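You operate a simulated robot arm through the tools that you are given. There is no shell and no other tool.

The job below is to be done with a simulated robot arm. You get a single attempt, and the scene is never put back.

JOB
Press both high spots out of the big tube, at stations 4 and 7.
Fine: switch on; at each station set the black desk knob to what the display shows and push the green button once; switch off. Where these are worked on the way, their far stop is far enough and under half their travel is too little: power switch on the blue desk.

The check looks at the end state, three seconds after you hand in, the way a careful person would. Anything else that was tipped, shoved, dropped, spilled or broken makes it a failure.

ROBOT AND FRAMES
A 7-joint arm with a fingered hand, fixed in place. Base frame: the origin is on the floor under the middle of its stand, x ahead of it, y to its left, z up. Readings come in m, rad, newtons and seconds.
It reaches about 1.333 m from its shoulder. Its first joint turns from -1.204 to 3.002 rad. Payload 5 kg.
Tool frame: the origin (TCP) lies between the finger pads and is the grasp point; the fingertips stand 0.032 m ahead of it; z points along the fingers, y is the line along which they close. The gripper opens to 0.16 m; its body begins 0.089 m behind the TCP. The gripper is a hand of 3 fingers: y runs from the thumb to the fingers, the wrist lies at [0, 0, -0.252] in the tool frame, and closing takes about 1.5 s.
Orientation is that of the tool frame in the base frame, as [roll, pitch, yaw] about the fixed x, y, z axes, in that order (R = Rz(yaw) Ry(pitch) Rx(roll)). With the fingers straight down and closing along the base's y, the tool's x points along the base's -x, its y along +y and its z along -z.

CONTROLS
- The arm moves only by the tool arm_command. Its argument "increments" is a list of rows, each a list of 6 numbers: the shift along the tool's x, y, z in units of 400 mm (1.0 is 400 mm), then the turn, a rotation vector about the tool's x, y, z in units of 60 degrees (1.0 is 60 degrees). In form: [[dx, dy, dz, ax, ay, az], ...]. A call has 1 to 20 rows; each row is the pose to reach, as a shift and turn from the pose commanded when the call began, along the tool's axes at that moment. "grip" is the finger opening in m, from 0 to 0.16, set as the call begins (left out, the last holds). A call with a number of a shift or a turn outside -1 to 1 is refused whole. A row lasts 0.2 s, in which the tool goes at most 0.05 m and 0.15 rad; a call with a longer step from one row to the next is refused whole, and so is a gripper value outside its range. Where a pose cannot be reached the arm comes as near as it can. A force on the tool above 40 N (or 10 N above the force at the start of the call, whichever is more), or a blocked arm, ends the call early, and 0.2 s more pass. Each finger travels about 0.108 m/s and halts on what it meets, pressing with about 30 N; the grip force reading is that of the motor and also rises with nothing between the fingers. The clock runs only during rows and for 0.2 s after the last one: add rows that repeat a pose to give the fingers time. The reply holds the time, the measured pose of the TCP, the force on the tool along the base axes, the opening and the grip force, in the units named above and with some noise, with the torque about the TCP (base axes, N m) and any sound that the robot's microphone picked up.
- Cameras (640 x 400 px; columns grow to the right, rows downward): "scene" is fixed at [0.3886, -0.6568, 1.5752]; the picture's right is [0.52, -0.85, 0.00], its down [-0.59, -0.36, -0.73] and it looks along [0.62, 0.38, -0.69] (base axes); focal length 349 px, centre (320, 200). "wrist" rides on the gripper at [0.065, -0.004, -0.116] in the tool frame; the picture's right is [0.06, 1.00, 0.00], its down [-0.87, 0.05, -0.49] and it looks along [-0.49, 0.03, 0.87] (tool axes); focal length 261 px, centre (320, 200). There is no depth. A picture from a camera that has moved, and an enlarged one, comes with that camera's place and axes in the base frame and with its lens. The place of the scene camera against the robot may be out by one fixed shift of up to 0.018 m in any direction.
- grab_frame(camera): a new picture of that camera. The clock stands still meanwhile.
- slide_trunk(by): slides the trunk up (or, below 0, down) by that many m; the arm rides with it, the base frame stays. It gives what a move gives, with no picture.
- curl_fingers(finger1, finger2, thumb_bend): sets how far each is bent, from 0 (flat) to 100 (curled in); at 30 the hand is open as for a grip, at 70 the pads meet at the TCP. One left out holds its place. A second passes; each finger stops where it meets its share of the squeeze, and holds until it gets a number again. A gripper value or a shape takes the hand back. It gives what a move gives, with no picture; readings hold the bend of each and the force on the fingers (four entries, about 0 where the hand has none), thumb and palm.
- hand_shape(shape): the hand has 3 fingers and takes this shape, open, in about a second: jaw (thumb against the fingers, like two jaws); tri (thumb and two fingers); tip (a fingertip pinch); poke (one finger out to press); point (the index stretched); flat (the hand flat); cup (the hand cupped); fist (a fist). The gripper value then closes the fingers along that shape, each until it touches; the sizes above hold for jaw. It gives what a move gives, with no picture.
- close_up(camera, box): a new picture of the part [left, top, right, bottom] of that camera's present view, enlarged. The clock stands still meanwhile.
- hand_in(): hands the job in; it is judged then, once.

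Places have to be worked out from the pictures, the camera data and where the tool is seen. Open the gripper and draw the arm clear of the work before you hand the job in, unless the task says otherwise.

The tools are called after "Request:" as a command line: name --pt "numbers of a row" for each row, then --argument value for the rest, lists and objects as JSON in quotes. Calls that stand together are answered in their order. arm_command: Moves the arm, as the interface text tells. Its arguments: {"type":"object","properties":{"increments":{"type":"array"},"grip":{"type":"number"}},"required":["increments"]} The other tools are called the same way: slide_trunk (by) moves the trunk up or down; hand_shape (shape) gives the hand a shape; curl_fingers (finger1, finger2, thumb_bend) moves the fingers one by one; grab_frame (camera) takes a picture; close_up (camera, box) takes an enlarged picture of a part of a camera's view; hand_in () hands the job in.

At the start:

```text
time: 0.0
ee_pos: [0.6526, -0.2831, 1.1637]
tool_rot: [-3.141, 0.0, 3.141]
ft_force: [-0.5, -0.4, 0.4]
ft_torque: [0.01, 0.02, -0.02]
opening: 0.16
grip_force: 0.1
shape: jaw
bend: [30.0, 30.0, 30.0]
finger forces: [0.0, 0.1, 0.0, 0.0, 0.0, 0.0]
trunk travel left (down, up): [-0.725, 0.215]
```

scene: 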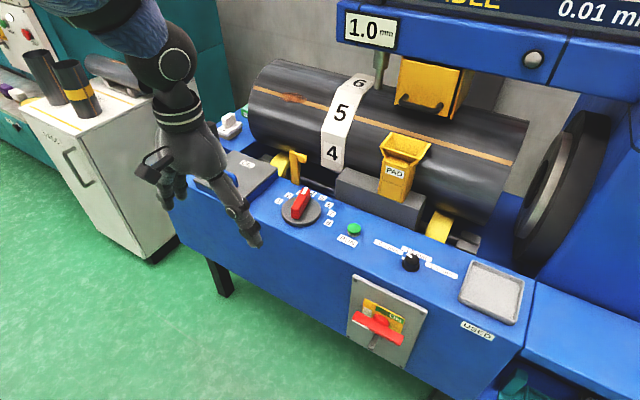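
wrist: 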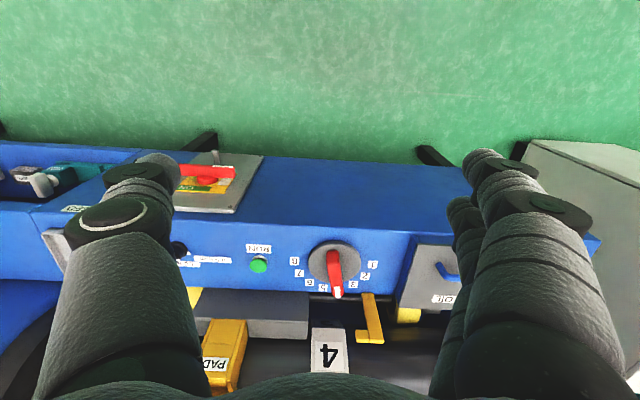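

I start by looking at the scene in detail, enlarging the panel, the display and the tube.

Request:
close_up --camera "scene" --box '[230, 150, 390, 250]'

Request:
close_up --camera "scene" --box '[320, 210, 540, 370]'

Request:
close_up --camera "scene" --box '[320, 0, 640, 130]'

Request:
close_up --camera "scene" --box '[180, 50, 440, 210]'

Request:
close_up --camera "wrist" --box '[160, 130, 480, 400]'

```text
4.00 times, centred on (310, 200) of scene
camera zoom: at [0.3886, -0.6568, 1.5752], right [0.52, -0.85, 0.0], down [-0.59, -0.36, -0.73], along [0.62, 0.38, -0.69], focal length 1395 px, centre (360, 200)
```

zoom: 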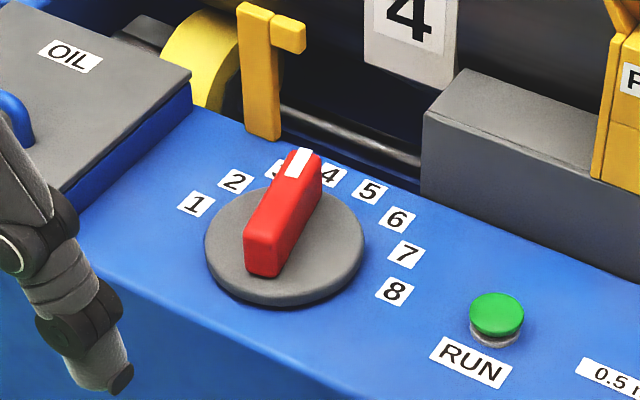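

```text
2.50 times, centred on (430, 290) of scene
camera zoom: at [0.3886, -0.6568, 1.5752], right [0.52, -0.85, 0.0], down [-0.59, -0.36, -0.73], along [0.62, 0.38, -0.69], focal length 872 px, centre (45, -25)
```

zoom: 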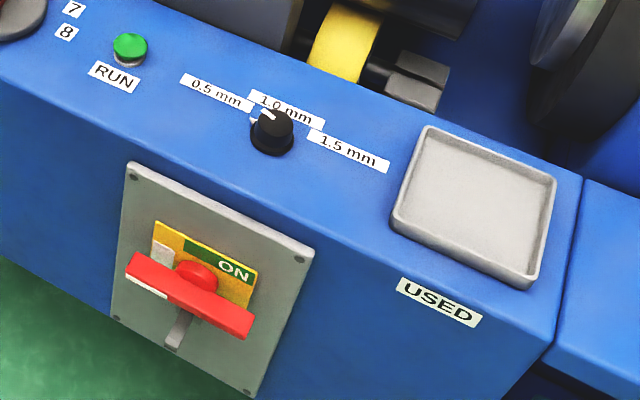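

```text
2.00 times, centred on (480, 65) of scene
camera zoom: at [0.3886, -0.6568, 1.5752], right [0.52, -0.85, 0.0], down [-0.59, -0.36, -0.73], along [0.62, 0.38, -0.69], focal length 698 px, centre (0, 470)
```

zoom: 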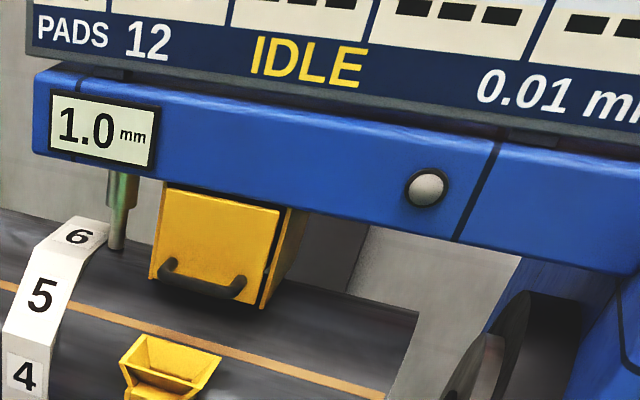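

```text
2.46 times, centred on (310, 130) of scene
camera zoom: at [0.3886, -0.6568, 1.5752], right [0.52, -0.85, 0.0], down [-0.59, -0.36, -0.73], along [0.62, 0.38, -0.69], focal length 859 px, centre (345, 372)
```

zoom: 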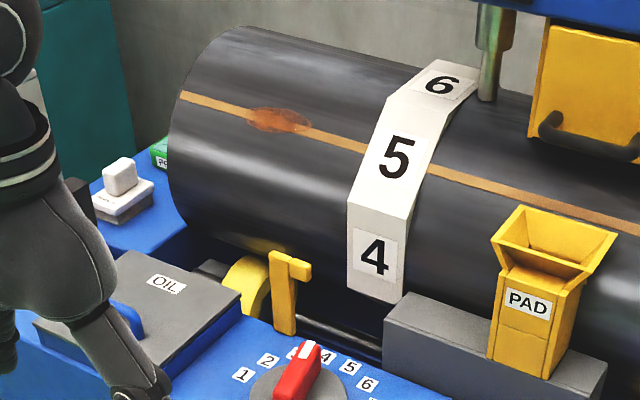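

```text
1.48 times, centred on (320, 265) of wrist
camera zoom: at [0.5877, -0.2868, 1.28], right [-0.06, 1.0, 0.0], down [0.87, 0.05, 0.49], along [0.49, 0.03, -0.87], focal length 386 px, centre (320, 104)
```

zoom: 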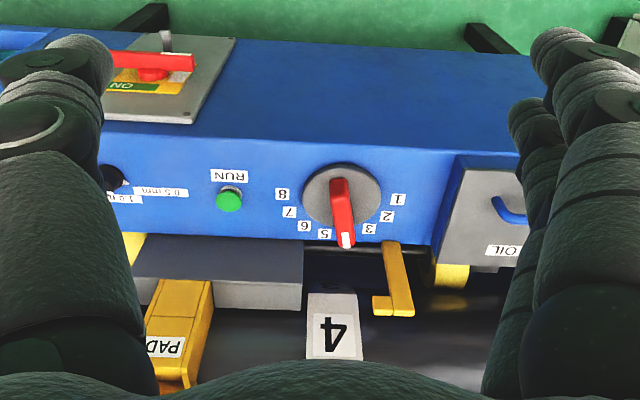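

The controls seem to be spread over the desk: a red station dial, a green RUN button, a black mm knob and a power switch on the front plate. I enlarge each to judge pointer positions.

Request:
close_up --camera "scene" --box '[365, 230, 465, 295]'

Request:
close_up --camera "scene" --box '[340, 265, 430, 375]'

Request:
close_up --camera "scene" --box '[265, 170, 345, 230]'

Request:
close_up --camera "scene" --box '[320, 50, 480, 210]'

Request:
close_up --camera "wrist" --box '[270, 220, 400, 310]'

Request:
close_up --camera "wrist" --box '[140, 140, 280, 280]'

```text
6.15 times, centred on (415, 262) of scene
camera zoom: at [0.3886, -0.6568, 1.5752], right [0.52, -0.85, 0.0], down [-0.59, -0.36, -0.73], along [0.62, 0.38, -0.69], focal length 2146 px, centre (-265, -185)
```

zoom: 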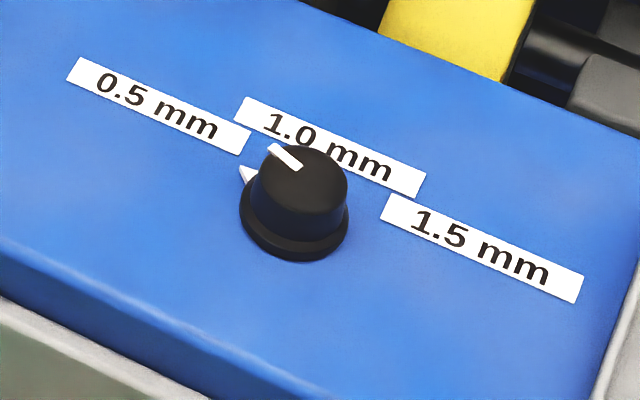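

```text
3.64 times, centred on (385, 320) of scene
camera zoom: at [0.3886, -0.6568, 1.5752], right [0.52, -0.85, 0.0], down [-0.59, -0.36, -0.73], along [0.62, 0.38, -0.69], focal length 1268 px, centre (84, -236)
```

zoom: 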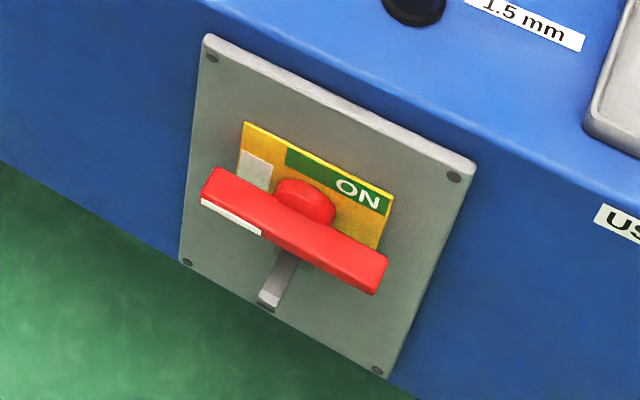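

```text
6.67 times, centred on (305, 200) of scene
camera zoom: at [0.3886, -0.6568, 1.5752], right [0.52, -0.85, 0.0], down [-0.59, -0.36, -0.73], along [0.62, 0.38, -0.69], focal length 2325 px, centre (420, 200)
```

zoom: 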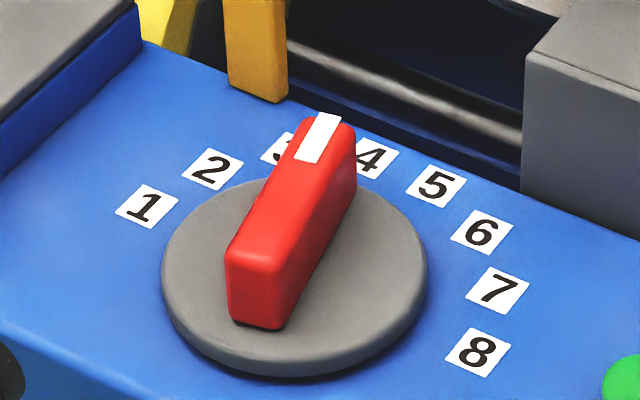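

```text
2.50 times, centred on (400, 130) of scene
camera zoom: at [0.3886, -0.6568, 1.5752], right [0.52, -0.85, 0.0], down [-0.59, -0.36, -0.73], along [0.62, 0.38, -0.69], focal length 872 px, centre (120, 375)
```

zoom: 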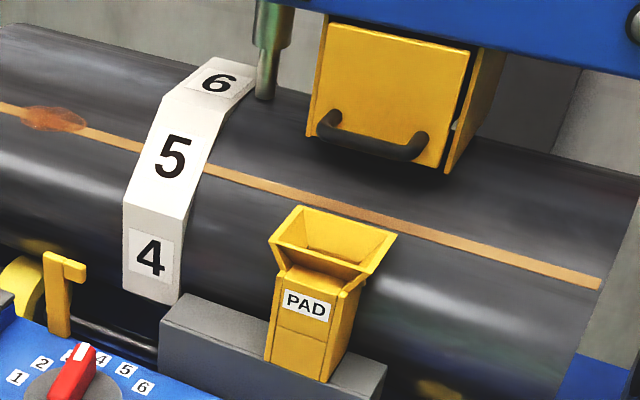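

```text
4.44 times, centred on (335, 265) of wrist
camera zoom: at [0.5877, -0.2868, 1.28], right [-0.06, 1.0, 0.0], down [0.87, 0.05, 0.49], along [0.49, 0.03, -0.87], focal length 1158 px, centre (253, -89)
```

zoom: 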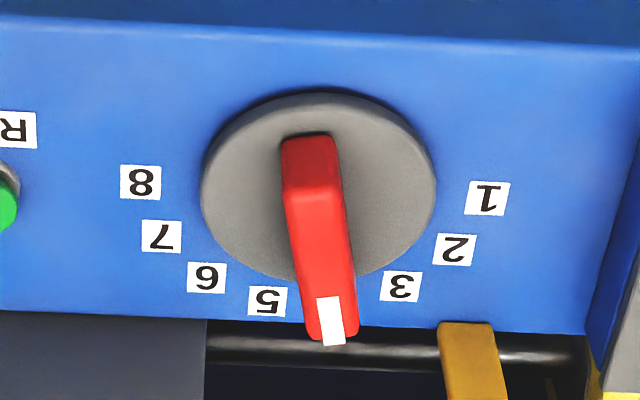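

```text
2.86 times, centred on (210, 210) of wrist
camera zoom: at [0.5877, -0.2868, 1.28], right [-0.06, 1.0, 0.0], down [0.87, 0.05, 0.49], along [0.49, 0.03, -0.87], focal length 745 px, centre (634, 171)
```

zoom: 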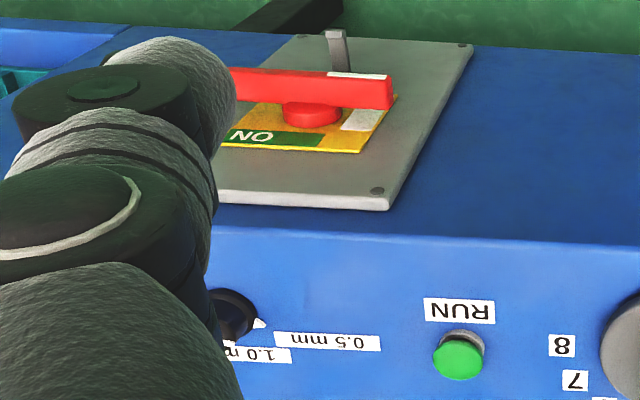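

The dial points at 4, the black knob at about 0.5 mm, and the display shows 1.0 mm. I tilt the hand up (turn about tool y) without shifting, so the wrist camera gets a frontal view of the machine and screen.

Request:
arm_command --pt "0 0 0 0 -0.125 0" --pt "0 0 0 0 -0.25 0" --pt "0 0 0 0 -0.375 0" --pt "0 0 0 0 -0.5 0" --pt "0 0 0 0 -0.625 0" --pt "0 0 0 0 -0.75 0"

Request:
grab_frame --camera "wrist"

Request:
grab_frame --camera "scene"

```text
time: 1.4
ee_pos: [0.6536, -0.2781, 1.1659]
tool_rot: [-3.138, 0.786, -3.139]
ft_force: [-0.3, 2.1, 0.4]
ft_torque: [-0.12, -0.01, -0.11]
opening: 0.1601
grip_force: 0.0
shape: jaw
bend: [30.0, 30.0, 30.0]
finger forces: [0.1, 0.0, 0.0, 0.0, 0.0, 0.1]
trunk travel left (down, up): [-0.725, 0.215]
```

```text
taken
camera wrist: at [0.5255, -0.2821, 1.2024], right [-0.04, 1.0, -0.05], down [0.27, 0.06, 0.96], along [0.96, 0.03, -0.27], focal length 261 px, centre (320, 200)
```

wrist: 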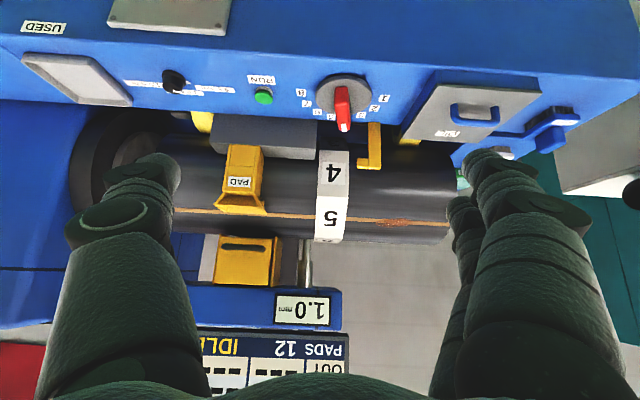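

```text
taken
```

scene: 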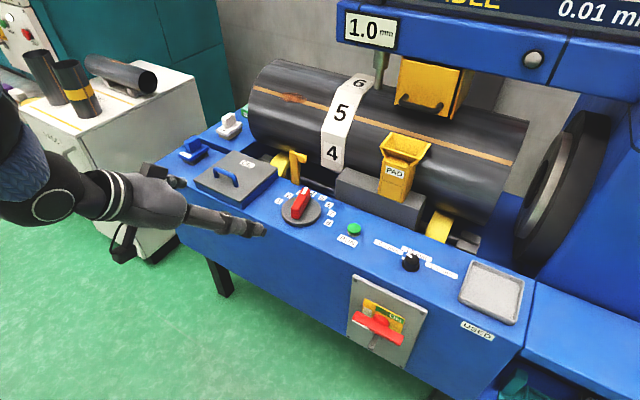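

The wrist camera now sees the front of the machine; the top screen is hidden by the hand. I tilt a bit further and raise it to read the whole screen.

Request:
arm_command --pt "0 0 0 0 -0.125 0" --pt "0 0 0 0 -0.25 0" --pt "0 0 0 0 -0.375 0" --pt "0 0 0 0 -0.5 0"

Request:
grab_frame --camera "wrist"

```text
time: 2.6
ee_pos: [0.7218, -0.2177, 1.2403]
tool_rot: [2.811, 1.406, 2.93]
ft_force: [-0.3, -1.9, -0.6]
ft_torque: [0.02, -0.03, 0.14]
opening: 0.1603
grip_force: 0.1
shape: jaw
bend: [30.0, 30.0, 30.0]
finger forces: [0.0, 0.0, 0.0, 0.0, 0.0, 0.0]
out of reach, approached as far as the arm can: row 1, 2, 3, 4
trunk travel left (down, up): [-0.725, 0.215]
stopped in row 4: the arm was blocked; the commanded pose is now the measured one
```

```text
taken
camera wrist: at [0.5981, -0.2325, 1.1944], right [-0.13, 0.99, -0.01], down [-0.35, -0.04, 0.94], along [0.93, 0.12, 0.35], focal length 261 px, centre (320, 200)
```

wrist: 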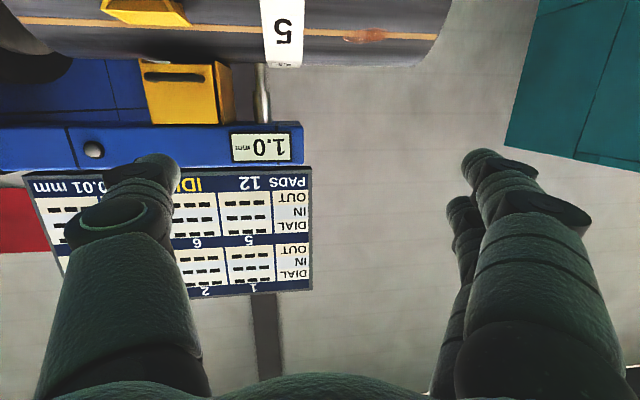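

The screen is a table of stations 1-8 (rows DIAL / IN / OUT, all dashes) with PADS 12, IDLE. I go back to a 45° tilted pose farther right, then lower the trunk to look at the power switch.

Request:
arm_command --pt "0.0134 -0.07 -0.0289 0.0153 0.0747 0.0006" --pt "0.0269 -0.14 -0.0578 0.0306 0.1494 0.0011" --pt "0.0403 -0.21 -0.0866 0.0459 0.2241 0.0017" --pt "0.0538 -0.28 -0.1155 0.0613 0.2988 0.0023" --pt "0.0672 -0.35 -0.1444 0.0766 0.3735 0.0028" --pt "0.0806 -0.42 -0.1733 0.0919 0.4482 0.0034" --pt "0.0941 -0.49 -0.2021 0.1072 0.5229 0.0039" --pt "0.1075 -0.56 -0.231 0.1225 0.5976 0.0045"

Request:
slide_trunk --by -0.3

Request:
grab_frame --camera "wrist"

Request:
grab_frame --camera "scene"

```text
time: 4.4
ee_pos: [0.6494, -0.4429, 1.2003]
tool_rot: [-3.137, 0.785, -3.138]
ft_force: [0.4, -0.3, -0.2]
ft_torque: [-0.02, -0.02, 0.03]
opening: 0.16
grip_force: 0.0
shape: jaw
bend: [30.0, 30.0, 30.0]
finger forces: [0.0, 0.1, 0.0, 0.0, 0.1, 0.0]
out of reach, approached as far as the arm can: row 1, 2, 3
trunk travel left (down, up): [-0.725, 0.215]
```

```text
time: 7.4
ee_pos: [0.6495, -0.4422, 0.9016]
tool_rot: [-3.135, 0.784, -3.136]
ft_force: [0.9, -0.8, -0.1]
ft_torque: [0.02, 0.01, 0.03]
opening: 0.1599
grip_force: 0.1
shape: jaw
bend: [30.0, 30.0, 30.0]
finger forces: [0.0, 0.0, 0.0, 0.0, 0.0, 0.1]
trunk travel left (down, up): [-0.425, 0.515]
```

```text
taken
camera wrist: at [0.5216, -0.4466, 0.9371], right [-0.05, 1.0, -0.05], down [0.27, 0.06, 0.96], along [0.96, 0.03, -0.27], focal length 261 px, centre (320, 200)
```

wrist: 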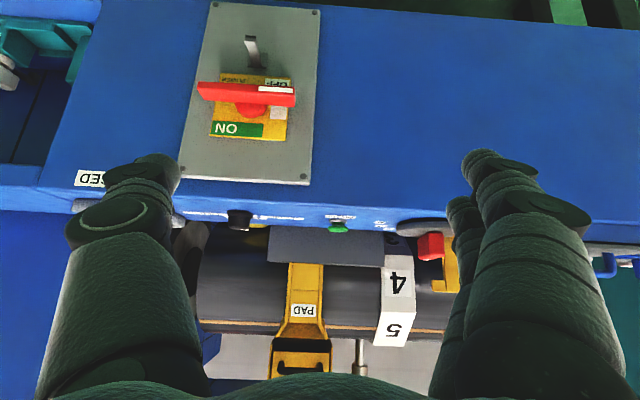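

```text
taken
```

scene: 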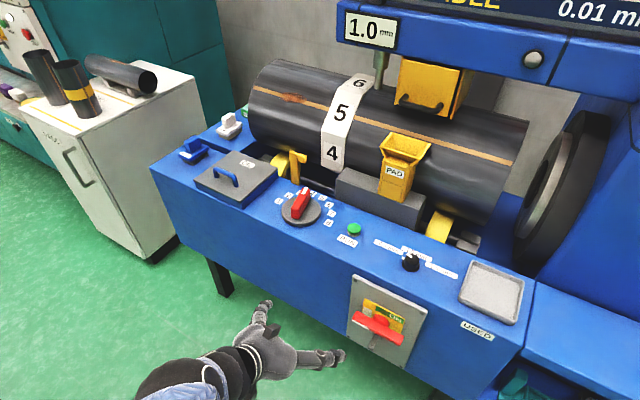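

Good frontal view of the switch plate. I enlarge it (upside down image).

Request:
close_up --camera "wrist" --box '[170, 0, 340, 190]'

Request:
close_up --camera "wrist" --box '[180, 180, 480, 380]'

```text
2.11 times, centred on (255, 95) of wrist
camera zoom: at [0.5216, -0.4466, 0.9371], right [-0.05, 1.0, -0.05], down [0.27, 0.06, 0.96], along [0.96, 0.03, -0.27], focal length 549 px, centre (457, 421)
```

zoom: 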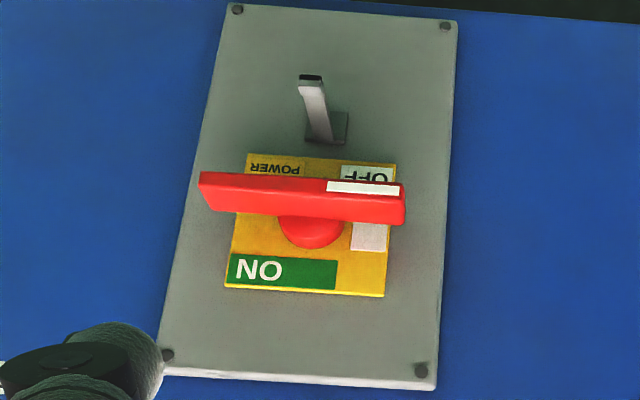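

```text
2.00 times, centred on (330, 280) of wrist
camera zoom: at [0.5216, -0.4466, 0.9371], right [-0.05, 1.0, -0.05], down [0.27, 0.06, 0.96], along [0.96, 0.03, -0.27], focal length 521 px, centre (300, 40)
```

zoom: 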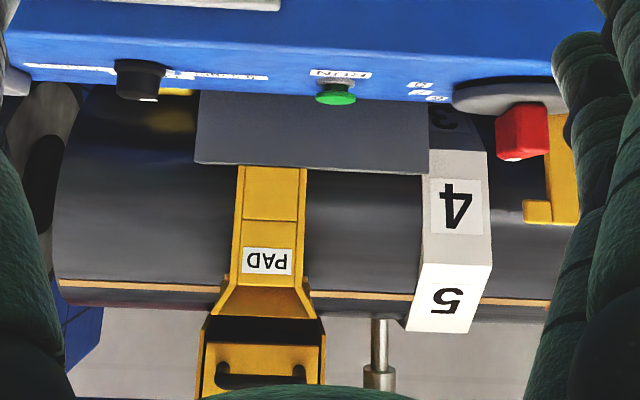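

The plate reads: OFF at the handle's marked left (+y) end, ON at upper right, so I expect a clockwise quarter turn (left end goes up). Handle bar from about y=-0.482 to -0.626, z≈0.685, x≈0.86. I try the poke shape to see where its finger stands.

Request:
hand_shape --shape "poke"

Request:
grab_frame --camera "wrist"

Request:
close_up --camera "scene" --box '[180, 260, 440, 400]'

```text
time: 8.3
ee_pos: [0.6502, -0.442, 0.8996]
tool_rot: [-3.136, 0.783, -3.135]
ft_force: [-0.5, -0.3, 0.4]
ft_torque: [0.0, 0.01, 0.0]
opening: 0.0
grip_force: 0.1
shape: poke
bend: [100.0, 100.0, 46.0]
finger forces: [0.1, 0.0, 0.0, 0.0, 0.1, 0.1]
trunk travel left (down, up): [-0.425, 0.515]
```

```text
taken
camera wrist: at [0.5216, -0.4467, 0.9369], right [-0.05, 1.0, -0.05], down [0.27, 0.06, 0.96], along [0.96, 0.03, -0.27], focal length 261 px, centre (320, 200)
```

wrist: 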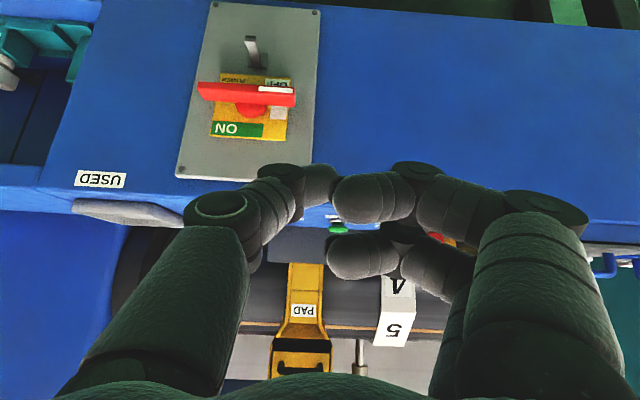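

```text
2.46 times, centred on (310, 330) of scene
camera zoom: at [0.3886, -0.6568, 1.5752], right [0.52, -0.85, 0.0], down [-0.59, -0.36, -0.73], along [0.62, 0.38, -0.69], focal length 859 px, centre (345, -120)
```

zoom: 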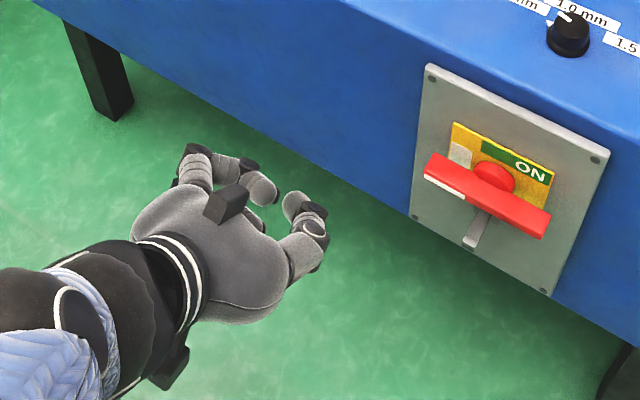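

The poke shape curls fingers inward; I check how the closed jaw looks, since its tip place (0.032 ahead of the TCP) is known.

Request:
hand_shape --shape "jaw"

Request:
arm_command --pt "0 0 0 0 0 0" --pt "0 0 0 0 0 0" --pt "0 0 0 0 0 0" --pt "0 0 0 0 0 0" --pt "0 0 0 0 0 0" --pt "0 0 0 0 0 0" --pt "0 0 0 0 0 0" --grip 0.0

Request:
grab_frame --camera "wrist"

Request:
close_up --camera "scene" --box '[180, 260, 440, 400]'

```text
time: 9.2
ee_pos: [0.6504, -0.4432, 0.8993]
tool_rot: [-3.135, 0.783, -3.136]
ft_force: [0.9, 0.3, -0.4]
ft_torque: [-0.01, 0.01, -0.01]
opening: 0.1599
grip_force: 0.1
shape: jaw
bend: [30.0, 30.0, 30.0]
finger forces: [0.1, 0.0, 0.1, 0.0, 0.0, 0.0]
trunk travel left (down, up): [-0.425, 0.515]
```

```text
time: 10.8
ee_pos: [0.6502, -0.4427, 0.8997]
tool_rot: [-3.136, 0.785, -3.137]
ft_force: [-0.4, 0.1, -0.1]
ft_torque: [-0.02, 0.01, 0.01]
opening: 0.0001
grip_force: 30.0
shape: jaw
bend: [65.0, 65.0, 67.0]
finger forces: [0.0, 0.1, 0.1, 0.0, 0.0, 0.0]
trunk travel left (down, up): [-0.425, 0.515]
```

```text
taken
camera wrist: at [0.5216, -0.4467, 0.9369], right [-0.05, 1.0, -0.05], down [0.27, 0.06, 0.96], along [0.96, 0.03, -0.27], focal length 261 px, centre (320, 200)
```

wrist: 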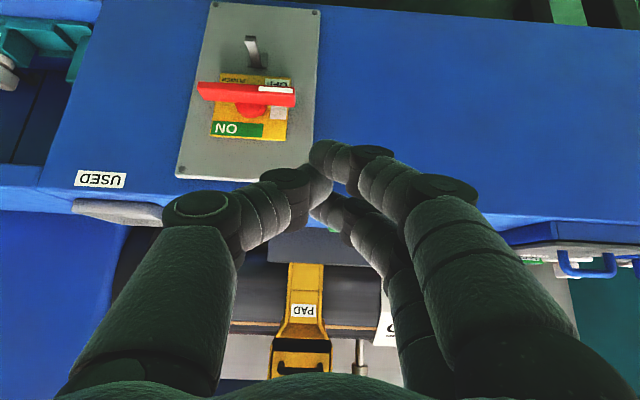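

```text
2.46 times, centred on (310, 330) of scene
camera zoom: at [0.3886, -0.6568, 1.5752], right [0.52, -0.85, 0.0], down [-0.59, -0.36, -0.73], along [0.62, 0.38, -0.69], focal length 859 px, centre (345, -120)
```

zoom: 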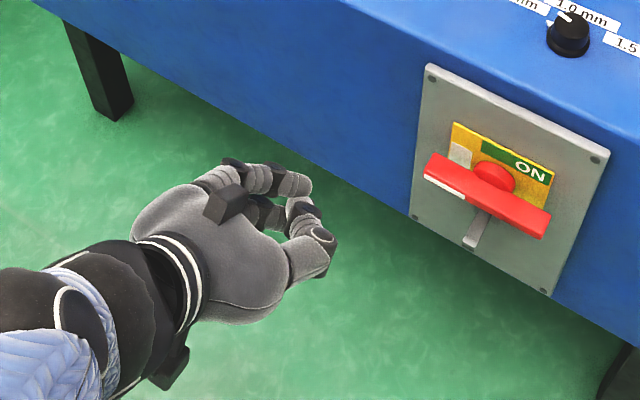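

The closed jaw makes a usable stub: thumb on -y side, two fingers on +y side, tips near the image point (320,174). I lower the hand in front of the desk with the fingers nearly horizontal, staying about 10 cm clear of the plate.

Request:
arm_command --pt "0.0486 -0.0131 0.0708 0 -0.0521 0" --pt "0.0973 -0.0263 0.1415 0 -0.1042 0" --pt "0.1459 -0.0394 0.2123 0 -0.1563 0" --pt "0.1945 -0.0525 0.283 0 -0.2083 0" --pt "0.2431 -0.0656 0.3538 0 -0.2604 0" --pt "0.2918 -0.0788 0.4245 0 -0.3125 0" --pt "0.3404 -0.0919 0.4953 0 -0.3646 0" --pt "0.389 -0.105 0.566 0 -0.4167 0"

Request:
grab_frame --camera "wrist"

Request:
grab_frame --camera "scene"

```text
time: 12.6
ee_pos: [0.7006, -0.4859, 0.6301]
tool_rot: [-3.13, 1.223, -3.13]
ft_force: [0.6, 0.1, -0.2]
ft_torque: [0.0, -0.03, 0.0]
opening: 0.0
grip_force: 29.7
shape: jaw
bend: [65.0, 65.0, 67.0]
finger forces: [0.0, 0.1, 0.1, 0.1, 0.0, 0.1]
trunk travel left (down, up): [-0.425, 0.515]
```

```text
taken
camera wrist: at [0.5694, -0.4911, 0.6105], right [-0.02, 1.0, -0.06], down [-0.17, 0.06, 0.98], along [0.99, 0.03, 0.16], focal length 261 px, centre (320, 200)
```

wrist: 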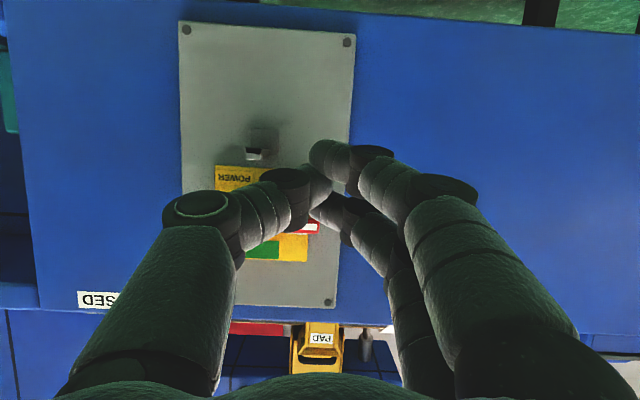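

```text
taken
```

scene: 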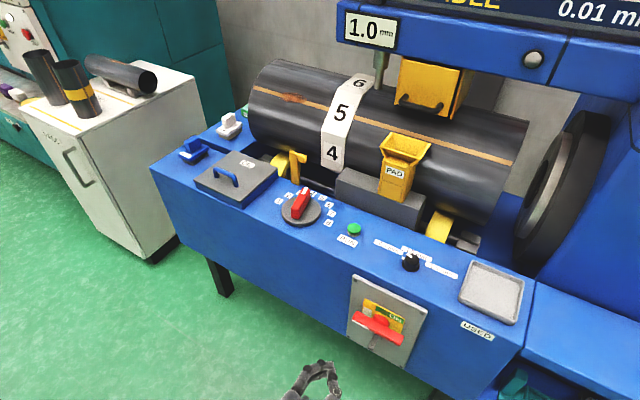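

Hook (padlock tab) tip is near (0.83,-0.55,0.61), close to where a closed hand would pass. Using only the extended thumb (hand centre further left) keeps clear of it, so I curl the two fingers and open the thumb, then look.

Request:
curl_fingers --finger1 100 --finger2 100 --thumb_bend 30

Request:
grab_frame --camera "wrist"

Request:
close_up --camera "scene" --box '[240, 300, 440, 400]'

```text
time: 13.6
ee_pos: [0.6999, -0.4856, 0.6314]
tool_rot: [-3.13, 1.219, -3.131]
ft_force: [0.3, 0.1, -0.5]
ft_torque: [-0.04, 0.03, 0.01]
opening: 0.0741
grip_force: 0.0
shape: fingers
bend: [100.0, 100.0, 30.0]
finger forces: [0.1, 0.0, 0.0, 0.0, 0.0, 0.1]
trunk travel left (down, up): [-0.425, 0.515]
```

```text
taken
camera wrist: at [0.5693, -0.4905, 0.6109], right [-0.02, 1.0, -0.06], down [-0.16, 0.06, 0.98], along [0.99, 0.03, 0.16], focal length 261 px, centre (320, 200)
```

wrist: 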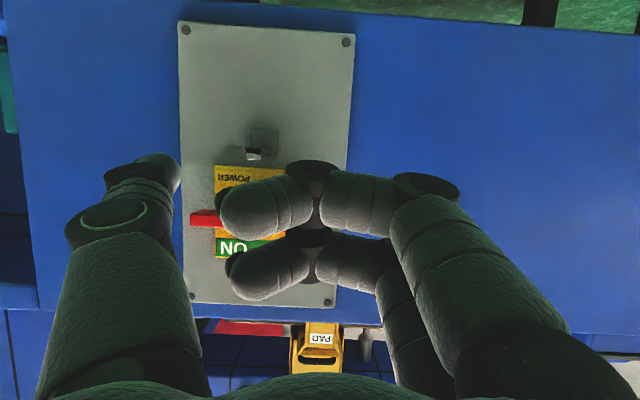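

```text
3.20 times, centred on (340, 350) of scene
camera zoom: at [0.3886, -0.6568, 1.5752], right [0.52, -0.85, 0.0], down [-0.59, -0.36, -0.73], along [0.62, 0.38, -0.69], focal length 1116 px, centre (256, -280)
```

zoom: 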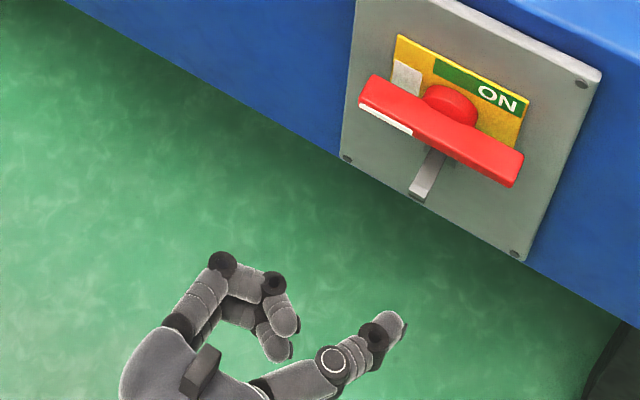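

Thumb tip sits at about (0,-0.09,+0.032) in the tool frame. I shift left then forward so that the thumb tip is just under the left arm of the handle at about (0.874,-0.50,0.64).

Request:
arm_command --pt "-0.03 0.063 0.0335 0 0 0" --pt "-0.06 0.126 0.067 0 0 0" --pt "-0.0898 0.189 0.1005 0 0 0" --pt "-0.1165 0.189 0.1741 0 0 0" --pt "-0.1433 0.189 0.2477 0 0 0" --pt "-0.17 0.189 0.3213 0 0 0"

Request:
grab_frame --camera "wrist"

Request:
close_up --camera "scene" --box '[300, 260, 460, 380]'

```text
time: 15.0
ee_pos: [0.8445, -0.4095, 0.6489]
tool_rot: [-3.13, 1.221, -3.131]
ft_force: [0.6, -0.2, 0.5]
ft_torque: [0.0, 0.0, 0.0]
opening: 0.0742
grip_force: 0.0
shape: fingers
bend: [100.0, 100.0, 30.0]
finger forces: [0.1, 0.0, 0.0, 0.1, 0.0, 0.0]
trunk travel left (down, up): [-0.425, 0.515]
```

```text
taken
camera wrist: at [0.7127, -0.4134, 0.6286], right [-0.02, 1.0, -0.06], down [-0.16, 0.06, 0.98], along [0.99, 0.03, 0.16], focal length 261 px, centre (320, 200)
```

wrist: 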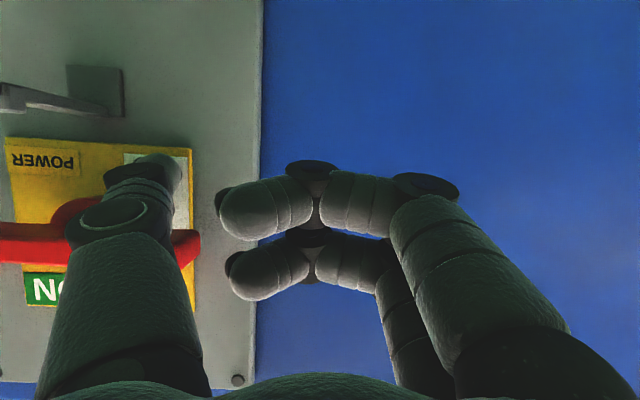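

```text
3.33 times, centred on (380, 320) of scene
camera zoom: at [0.3886, -0.6568, 1.5752], right [0.52, -0.85, 0.0], down [-0.59, -0.36, -0.73], along [0.62, 0.38, -0.69], focal length 1163 px, centre (120, -200)
```

zoom: 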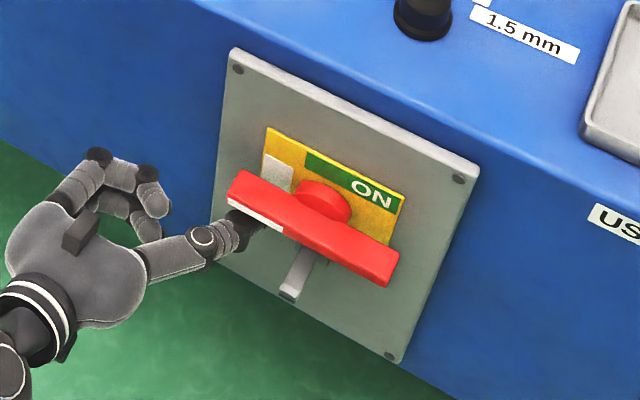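

The thumb tip is tucked under the bar's left arm without contact. I push up along the arc around the hub (y≈-0.553, z≈0.687) to about 50° and check.

Request:
arm_command --pt "-0.0212 0 -0.0077 0 0 0" --pt "-0.0423 0 -0.0154 0 0 0" --pt "-0.0595 0.0057 -0.0216 0 0 0" --pt "-0.0766 0.0113 -0.0279 0 0 0" --pt "-0.0947 0.0125 -0.0345 0 0 0" --pt "-0.1128 0.0138 -0.041 0 0 0" --pt "-0.13 0.01 -0.0475 0 0 0" --pt "-0.148 0.0063 -0.0539 0 0 0"

Request:
close_up --camera "scene" --box '[300, 260, 460, 380]'

Request:
grab_frame --camera "wrist"

```text
time: 16.8
ee_pos: [0.8439, -0.4059, 0.7122]
tool_rot: [-3.132, 1.219, -3.129]
ft_force: [-1.1, 0.6, -0.7]
ft_torque: [0.01, 0.0, 0.01]
opening: 0.0744
grip_force: 0.2
shape: fingers
bend: [100.0, 100.0, 30.0]
finger forces: [0.0, 0.1, 0.1, 0.1, 0.2, 0.0]
trunk travel left (down, up): [-0.425, 0.515]
```

```text
3.33 times, centred on (380, 320) of scene
camera zoom: at [0.3886, -0.6568, 1.5752], right [0.52, -0.85, 0.0], down [-0.59, -0.36, -0.73], along [0.62, 0.38, -0.69], focal length 1163 px, centre (120, -200)
```

zoom: 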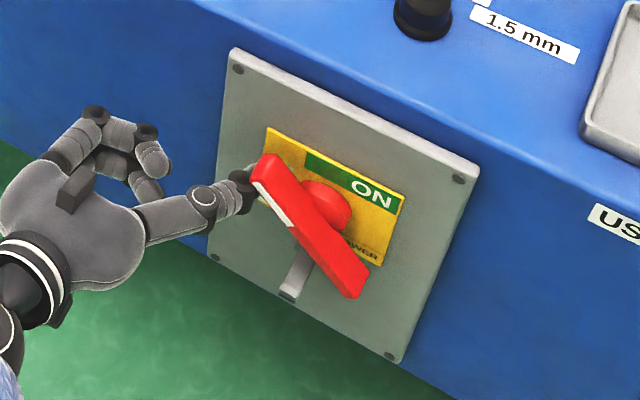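

```text
taken
camera wrist: at [0.7124, -0.4114, 0.6915], right [-0.02, 1.0, -0.06], down [-0.16, 0.06, 0.98], along [0.99, 0.03, 0.16], focal length 261 px, centre (320, 200)
```

wrist: 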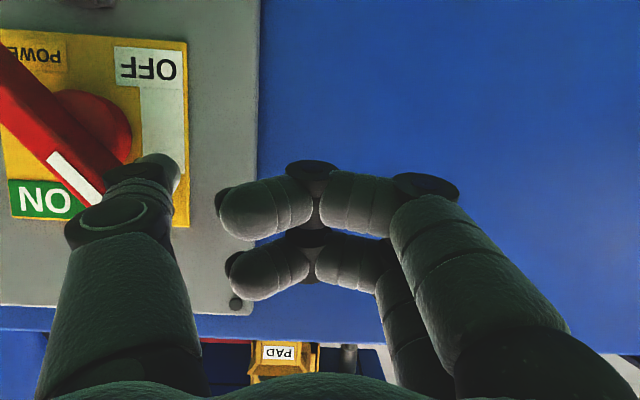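

The handle turns freely clockwise toward ON. I carry the arc on to about 100° so that it meets its far stop.

Request:
arm_command --pt "-0.0165 -0.0088 -0.006 0 0 0" --pt "-0.0329 -0.0175 -0.012 0 0 0" --pt "-0.0465 -0.03 -0.0169 0 0 0" --pt "-0.06 -0.043 -0.0218 0 0 0" --pt "-0.07 -0.059 -0.0255 0 0 0" --pt "-0.08 -0.075 -0.0291 0 0 0" --pt "-0.0845 -0.087 -0.0307 0 0 0" --pt "-0.0886 -0.099 -0.0322 0 0 0"

Request:
close_up --camera "scene" --box '[300, 260, 460, 380]'

Request:
grab_frame --camera "wrist"

Request:
close_up --camera "scene" --box '[320, 0, 640, 130]'

```text
time: 18.6
ee_pos: [0.8449, -0.4457, 0.7512]
tool_rot: [-3.133, 1.22, -3.13]
ft_force: [-2.8, 6.1, -0.7]
ft_torque: [0.13, 0.02, -0.06]
opening: 0.0715
grip_force: 3.3
shape: fingers
bend: [100.0, 100.0, 32.0]
finger forces: [0.1, 0.0, 0.1, 0.0, 6.8, 0.0]
trunk travel left (down, up): [-0.425, 0.515]
```

```text
3.33 times, centred on (380, 320) of scene
camera zoom: at [0.3886, -0.6568, 1.5752], right [0.52, -0.85, 0.0], down [-0.59, -0.36, -0.73], along [0.62, 0.38, -0.69], focal length 1163 px, centre (120, -200)
```

zoom: 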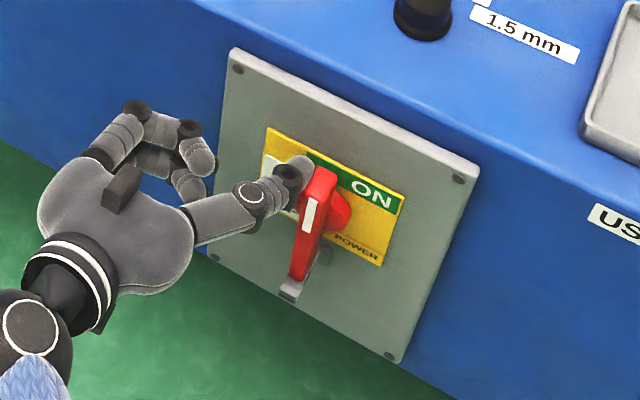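

```text
taken
camera wrist: at [0.7123, -0.4497, 0.7307], right [-0.02, 1.0, -0.06], down [-0.16, 0.06, 0.98], along [0.99, 0.03, 0.16], focal length 261 px, centre (320, 200)
```

wrist: 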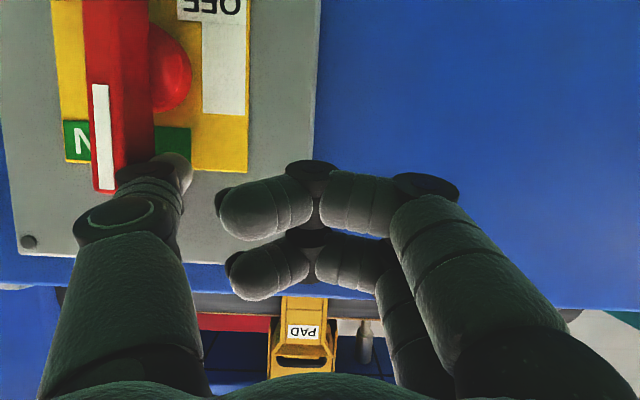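

```text
2.00 times, centred on (480, 65) of scene
camera zoom: at [0.3886, -0.6568, 1.5752], right [0.52, -0.85, 0.0], down [-0.59, -0.36, -0.73], along [0.62, 0.38, -0.69], focal length 698 px, centre (0, 470)
```

zoom: 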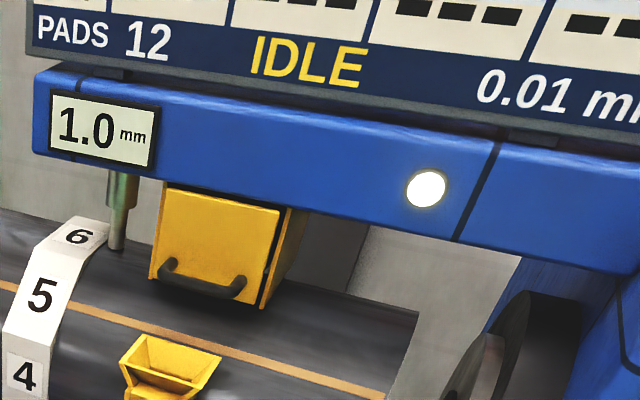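

The lamp on the beam is lit and the handle stands vertical under ON with a contact force of 6 N. I press a little more to be sure of the stop, then back off left and away from the plate.

Request:
arm_command --pt "0 -0.0125 0 0 0 0" --pt "0 -0.025 0 0 0 0" --pt "0 0.02 0 0 0 0" --pt "0 0.09 0 0 0 0" --pt "0.03 0.1 -0.09 0 0 0" --pt "0.06 0.1 -0.18 0 0 0" --pt "0.09 0.1 -0.27 0 0 0" --pt "0.12 0.1 -0.36 0 0 0"

Request:
close_up --camera "scene" --box '[300, 260, 460, 380]'

Request:
grab_frame --camera "scene"

```text
time: 20.4
ee_pos: [0.6925, -0.4069, 0.7551]
tool_rot: [-3.131, 1.222, -3.129]
ft_force: [0.3, -1.1, 0.0]
ft_torque: [0.0, -0.02, 0.05]
opening: 0.0741
grip_force: 0.1
shape: fingers
bend: [100.0, 100.0, 30.0]
finger forces: [0.1, 0.1, 0.1, 0.0, 0.0, 0.0]
trunk travel left (down, up): [-0.425, 0.515]
```

```text
3.33 times, centred on (380, 320) of scene
camera zoom: at [0.3886, -0.6568, 1.5752], right [0.52, -0.85, 0.0], down [-0.59, -0.36, -0.73], along [0.62, 0.38, -0.69], focal length 1163 px, centre (120, -200)
```

zoom: 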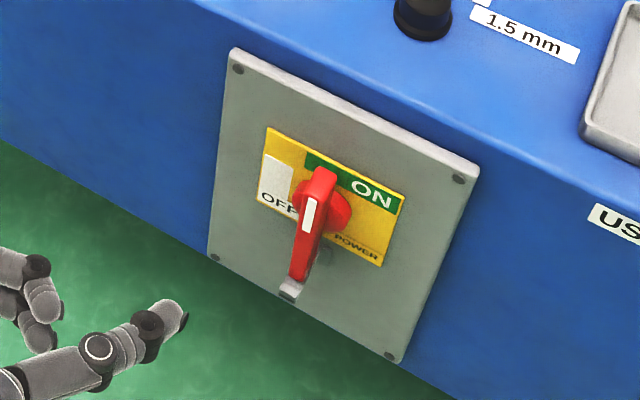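

```text
taken
```

scene: 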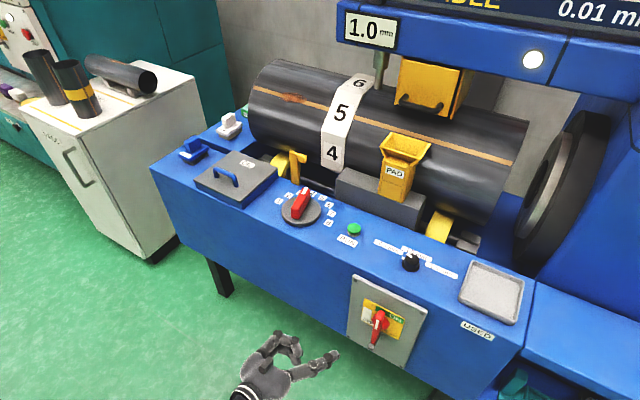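

Power is ON (handle vertical, lamp lit). Now I raise the trunk again and turn the hand downward toward the black knob, opening the jaw.

Request:
slide_trunk --by 0.3

Request:
hand_shape --shape "jaw"

Request:
arm_command --pt "-0.0117 -0.0332 0.0062 0 0.107 0" --pt "-0.0234 -0.0664 0.0124 0 0.214 0" --pt "-0.0351 -0.0996 0.0186 0 0.321 0" --pt "-0.0469 -0.1329 0.0247 0 0.429 0" --pt "-0.0586 -0.1661 0.0309 0 0.536 0" --pt "-0.0703 -0.1993 0.0371 0 0.643 0" --pt "-0.082 -0.2325 0.0433 0 0.75 0"

Request:
arm_command --pt "-0.0438 -0.0308 0.0343 0 0.0694 0" --pt "-0.0876 -0.0617 0.0685 0 0.1389 0" --pt "-0.1314 -0.0925 0.1028 0 0.2083 0" --pt "-0.1752 -0.1233 0.137 0 0.2778 0" --pt "-0.219 -0.1542 0.1713 0 0.3472 0" --pt "-0.2628 -0.185 0.2055 0 0.4167 0"

Request:
grab_frame --camera "wrist"

Request:
grab_frame --camera "scene"

```text
time: 23.4
ee_pos: [0.6931, -0.4078, 1.0533]
tool_rot: [-3.132, 1.22, -3.132]
ft_force: [0.3, 0.4, 0.2]
ft_torque: [0.02, 0.02, 0.01]
opening: 0.0739
grip_force: 0.0
shape: fingers
bend: [100.0, 100.0, 30.0]
finger forces: [0.1, 0.0, 0.1, 0.0, 0.0, 0.0]
trunk travel left (down, up): [-0.725, 0.215]
```

```text
time: 24.3
ee_pos: [0.692, -0.4073, 1.0547]
tool_rot: [-3.132, 1.221, -3.129]
ft_force: [0.8, -0.2, 1.0]
ft_torque: [0.02, -0.01, 0.0]
opening: 0.1601
grip_force: 0.1
shape: jaw
bend: [30.0, 30.0, 30.0]
finger forces: [0.1, 0.0, 0.0, 0.0, 0.1, 0.1]
trunk travel left (down, up): [-0.725, 0.215]
```

```text
time: 26.1
ee_pos: [0.618, -0.5001, 0.9034]
tool_rot: [-3.138, 0.144, -3.139]
ft_force: [-0.3, 0.6, 0.7]
ft_torque: [-0.01, -0.03, 0.01]
opening: 0.1603
grip_force: 0.0
shape: jaw
bend: [30.0, 30.0, 30.0]
finger forces: [0.0, 0.0, 0.0, 0.1, 0.0, 0.0]
trunk travel left (down, up): [-0.725, 0.215]
stopped in row 7: the arm was blocked; the commanded pose is now the measured one
```

```text
time: 27.5
ee_pos: [0.7346, -0.5741, 0.8347]
tool_rot: [-3.139, -0.295, 3.141]
ft_force: [0.3, 0.3, 0.0]
ft_torque: [-0.02, 0.02, 0.01]
opening: 0.1597
grip_force: 0.1
shape: jaw
bend: [30.0, 30.0, 30.0]
finger forces: [0.0, 0.0, 0.0, 0.0, 0.0, 0.0]
trunk travel left (down, up): [-0.725, 0.215]
```

```text
taken
camera wrist: at [0.7058, -0.5789, 0.9654], right [-0.06, 1.0, 0.02], down [0.97, 0.05, 0.22], along [0.22, 0.03, -0.98], focal length 261 px, centre (320, 200)
```

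wrist: 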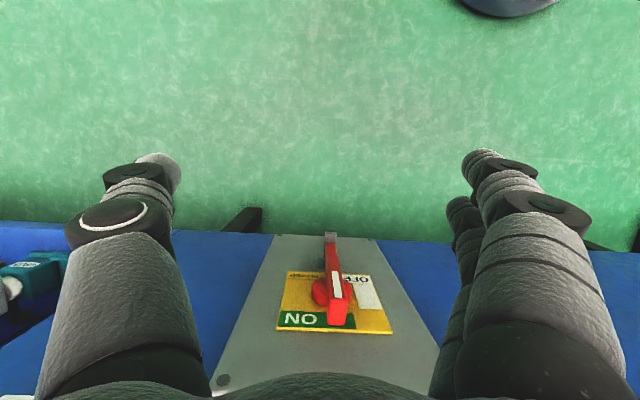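

```text
taken
```

scene: 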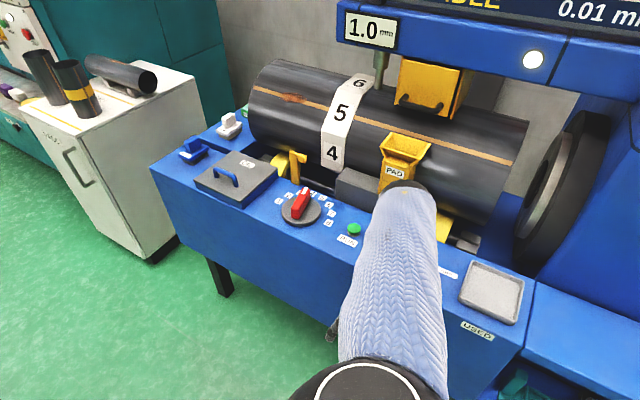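

The combined move went off its course (the arm was blocked and it ended lower than planned), and the forearm now hangs in the scene camera's view; nothing on the desk appears touched. I move gently up and back to recover a comfortable configuration.

Request:
arm_command --pt "0.0373 0.0231 -0.0426 0 -0.0352 0" --pt "0.0745 0.0463 -0.0853 0 -0.0704 0" --pt "0.1118 0.0694 -0.1279 0 -0.1056 0" --pt "0.149 0.0925 -0.1705 0 -0.1409 0" --pt "0.1863 0.1156 -0.2131 0 -0.1761 0" --pt "0.2235 0.1388 -0.2558 0 -0.2113 0" --pt "0.2608 0.1619 -0.2984 0 -0.2465 0" --pt "0.298 0.185 -0.341 0 -0.2817 0"

Request:
grab_frame --camera "scene"

Request:
grab_frame --camera "wrist"

```text
time: 29.3
ee_pos: [0.6585, -0.5007, 1.0039]
tool_rot: [-3.141, 0.003, -3.14]
ft_force: [0.7, 0.3, -0.1]
ft_torque: [-0.06, -0.06, 0.04]
opening: 0.1601
grip_force: 0.1
shape: jaw
bend: [30.0, 30.0, 30.0]
finger forces: [0.0, 0.0, 0.1, 0.0, 0.0, 0.1]
trunk travel left (down, up): [-0.725, 0.215]
```

```text
taken
```

scene: 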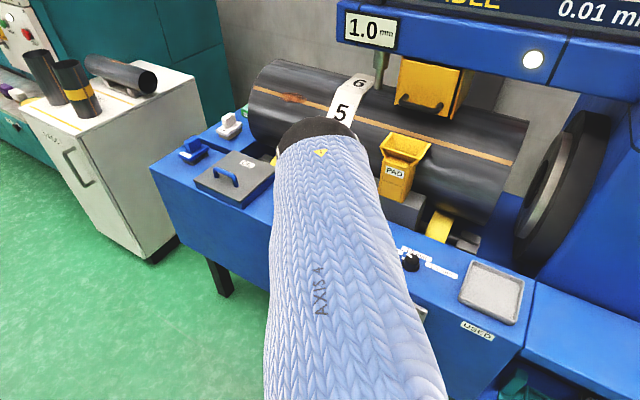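

```text
taken
camera wrist: at [0.5931, -0.5047, 1.1197], right [-0.06, 1.0, 0.0], down [0.87, 0.06, 0.49], along [0.49, 0.03, -0.87], focal length 261 px, centre (320, 200)
```

wrist: 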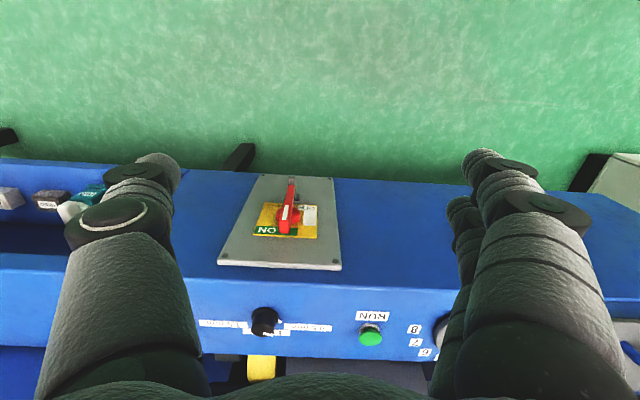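

The forearm (AXIS 4) now passes near the scene camera but the hand pose is right: straight down at (0.66,-0.50,1.00). The wrist camera sees the knob at about (0.952,-0.566). I move toward it at constant height in small steps.

Request:
arm_command --pt "-0.08 -0.0275 0 0 0 0" --pt "-0.16 -0.055 0 0 0 0" --pt "-0.24 -0.0825 0 0 0 0" --pt "-0.32 -0.11 0 0 0 0" --pt "-0.4 -0.1375 0 0 0 0" --pt "-0.475 -0.165 0 0 0 0"

Request:
grab_frame --camera "scene"

Request:
grab_frame --camera "wrist"

```text
time: 30.7
ee_pos: [0.8504, -0.5669, 0.9998]
tool_rot: [-3.139, 0.0, -3.141]
ft_force: [0.7, -0.6, 0.3]
ft_torque: [-0.01, 0.01, -0.05]
opening: 0.1599
grip_force: 0.1
shape: jaw
bend: [30.0, 30.0, 30.0]
finger forces: [0.1, 0.1, 0.0, 0.1, 0.1, 0.0]
trunk travel left (down, up): [-0.725, 0.215]
```

```text
taken
```

scene: 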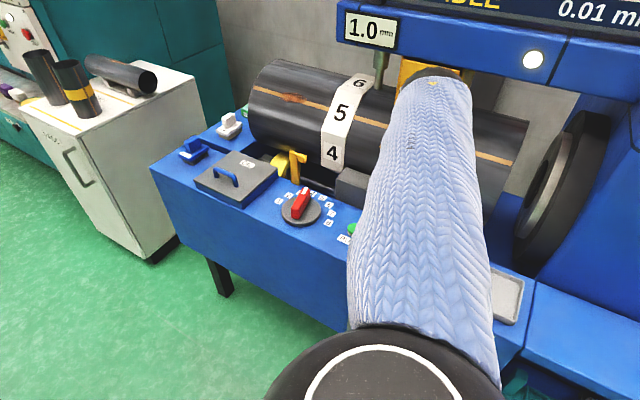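

```text
taken
camera wrist: at [0.7846, -0.5712, 1.1167], right [-0.06, 1.0, 0.0], down [0.87, 0.06, 0.49], along [0.49, 0.03, -0.87], focal length 261 px, centre (320, 200)
```

wrist: 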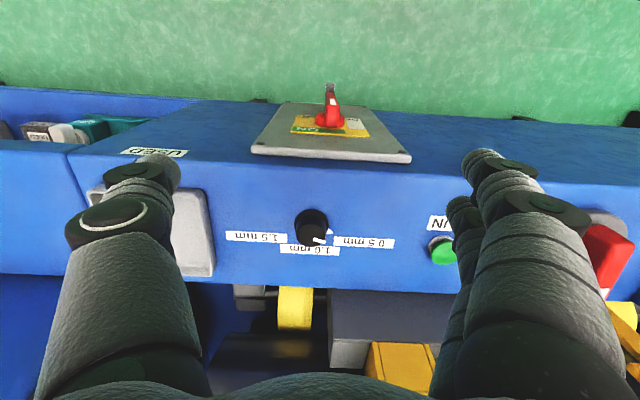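

Good overhead view of the black knob; I enlarge it.

Request:
close_up --camera "wrist" --box '[210, 180, 410, 305]'

```text
3.20 times, centred on (310, 242) of wrist
camera zoom: at [0.7846, -0.5712, 1.1167], right [-0.06, 1.0, 0.0], down [0.87, 0.06, 0.49], along [0.49, 0.03, -0.87], focal length 834 px, centre (352, 64)
```

zoom: 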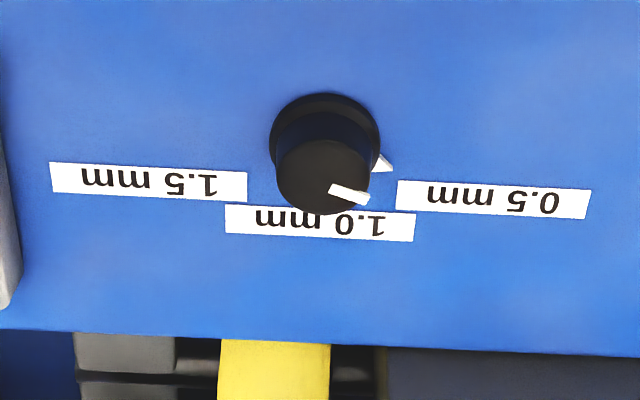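

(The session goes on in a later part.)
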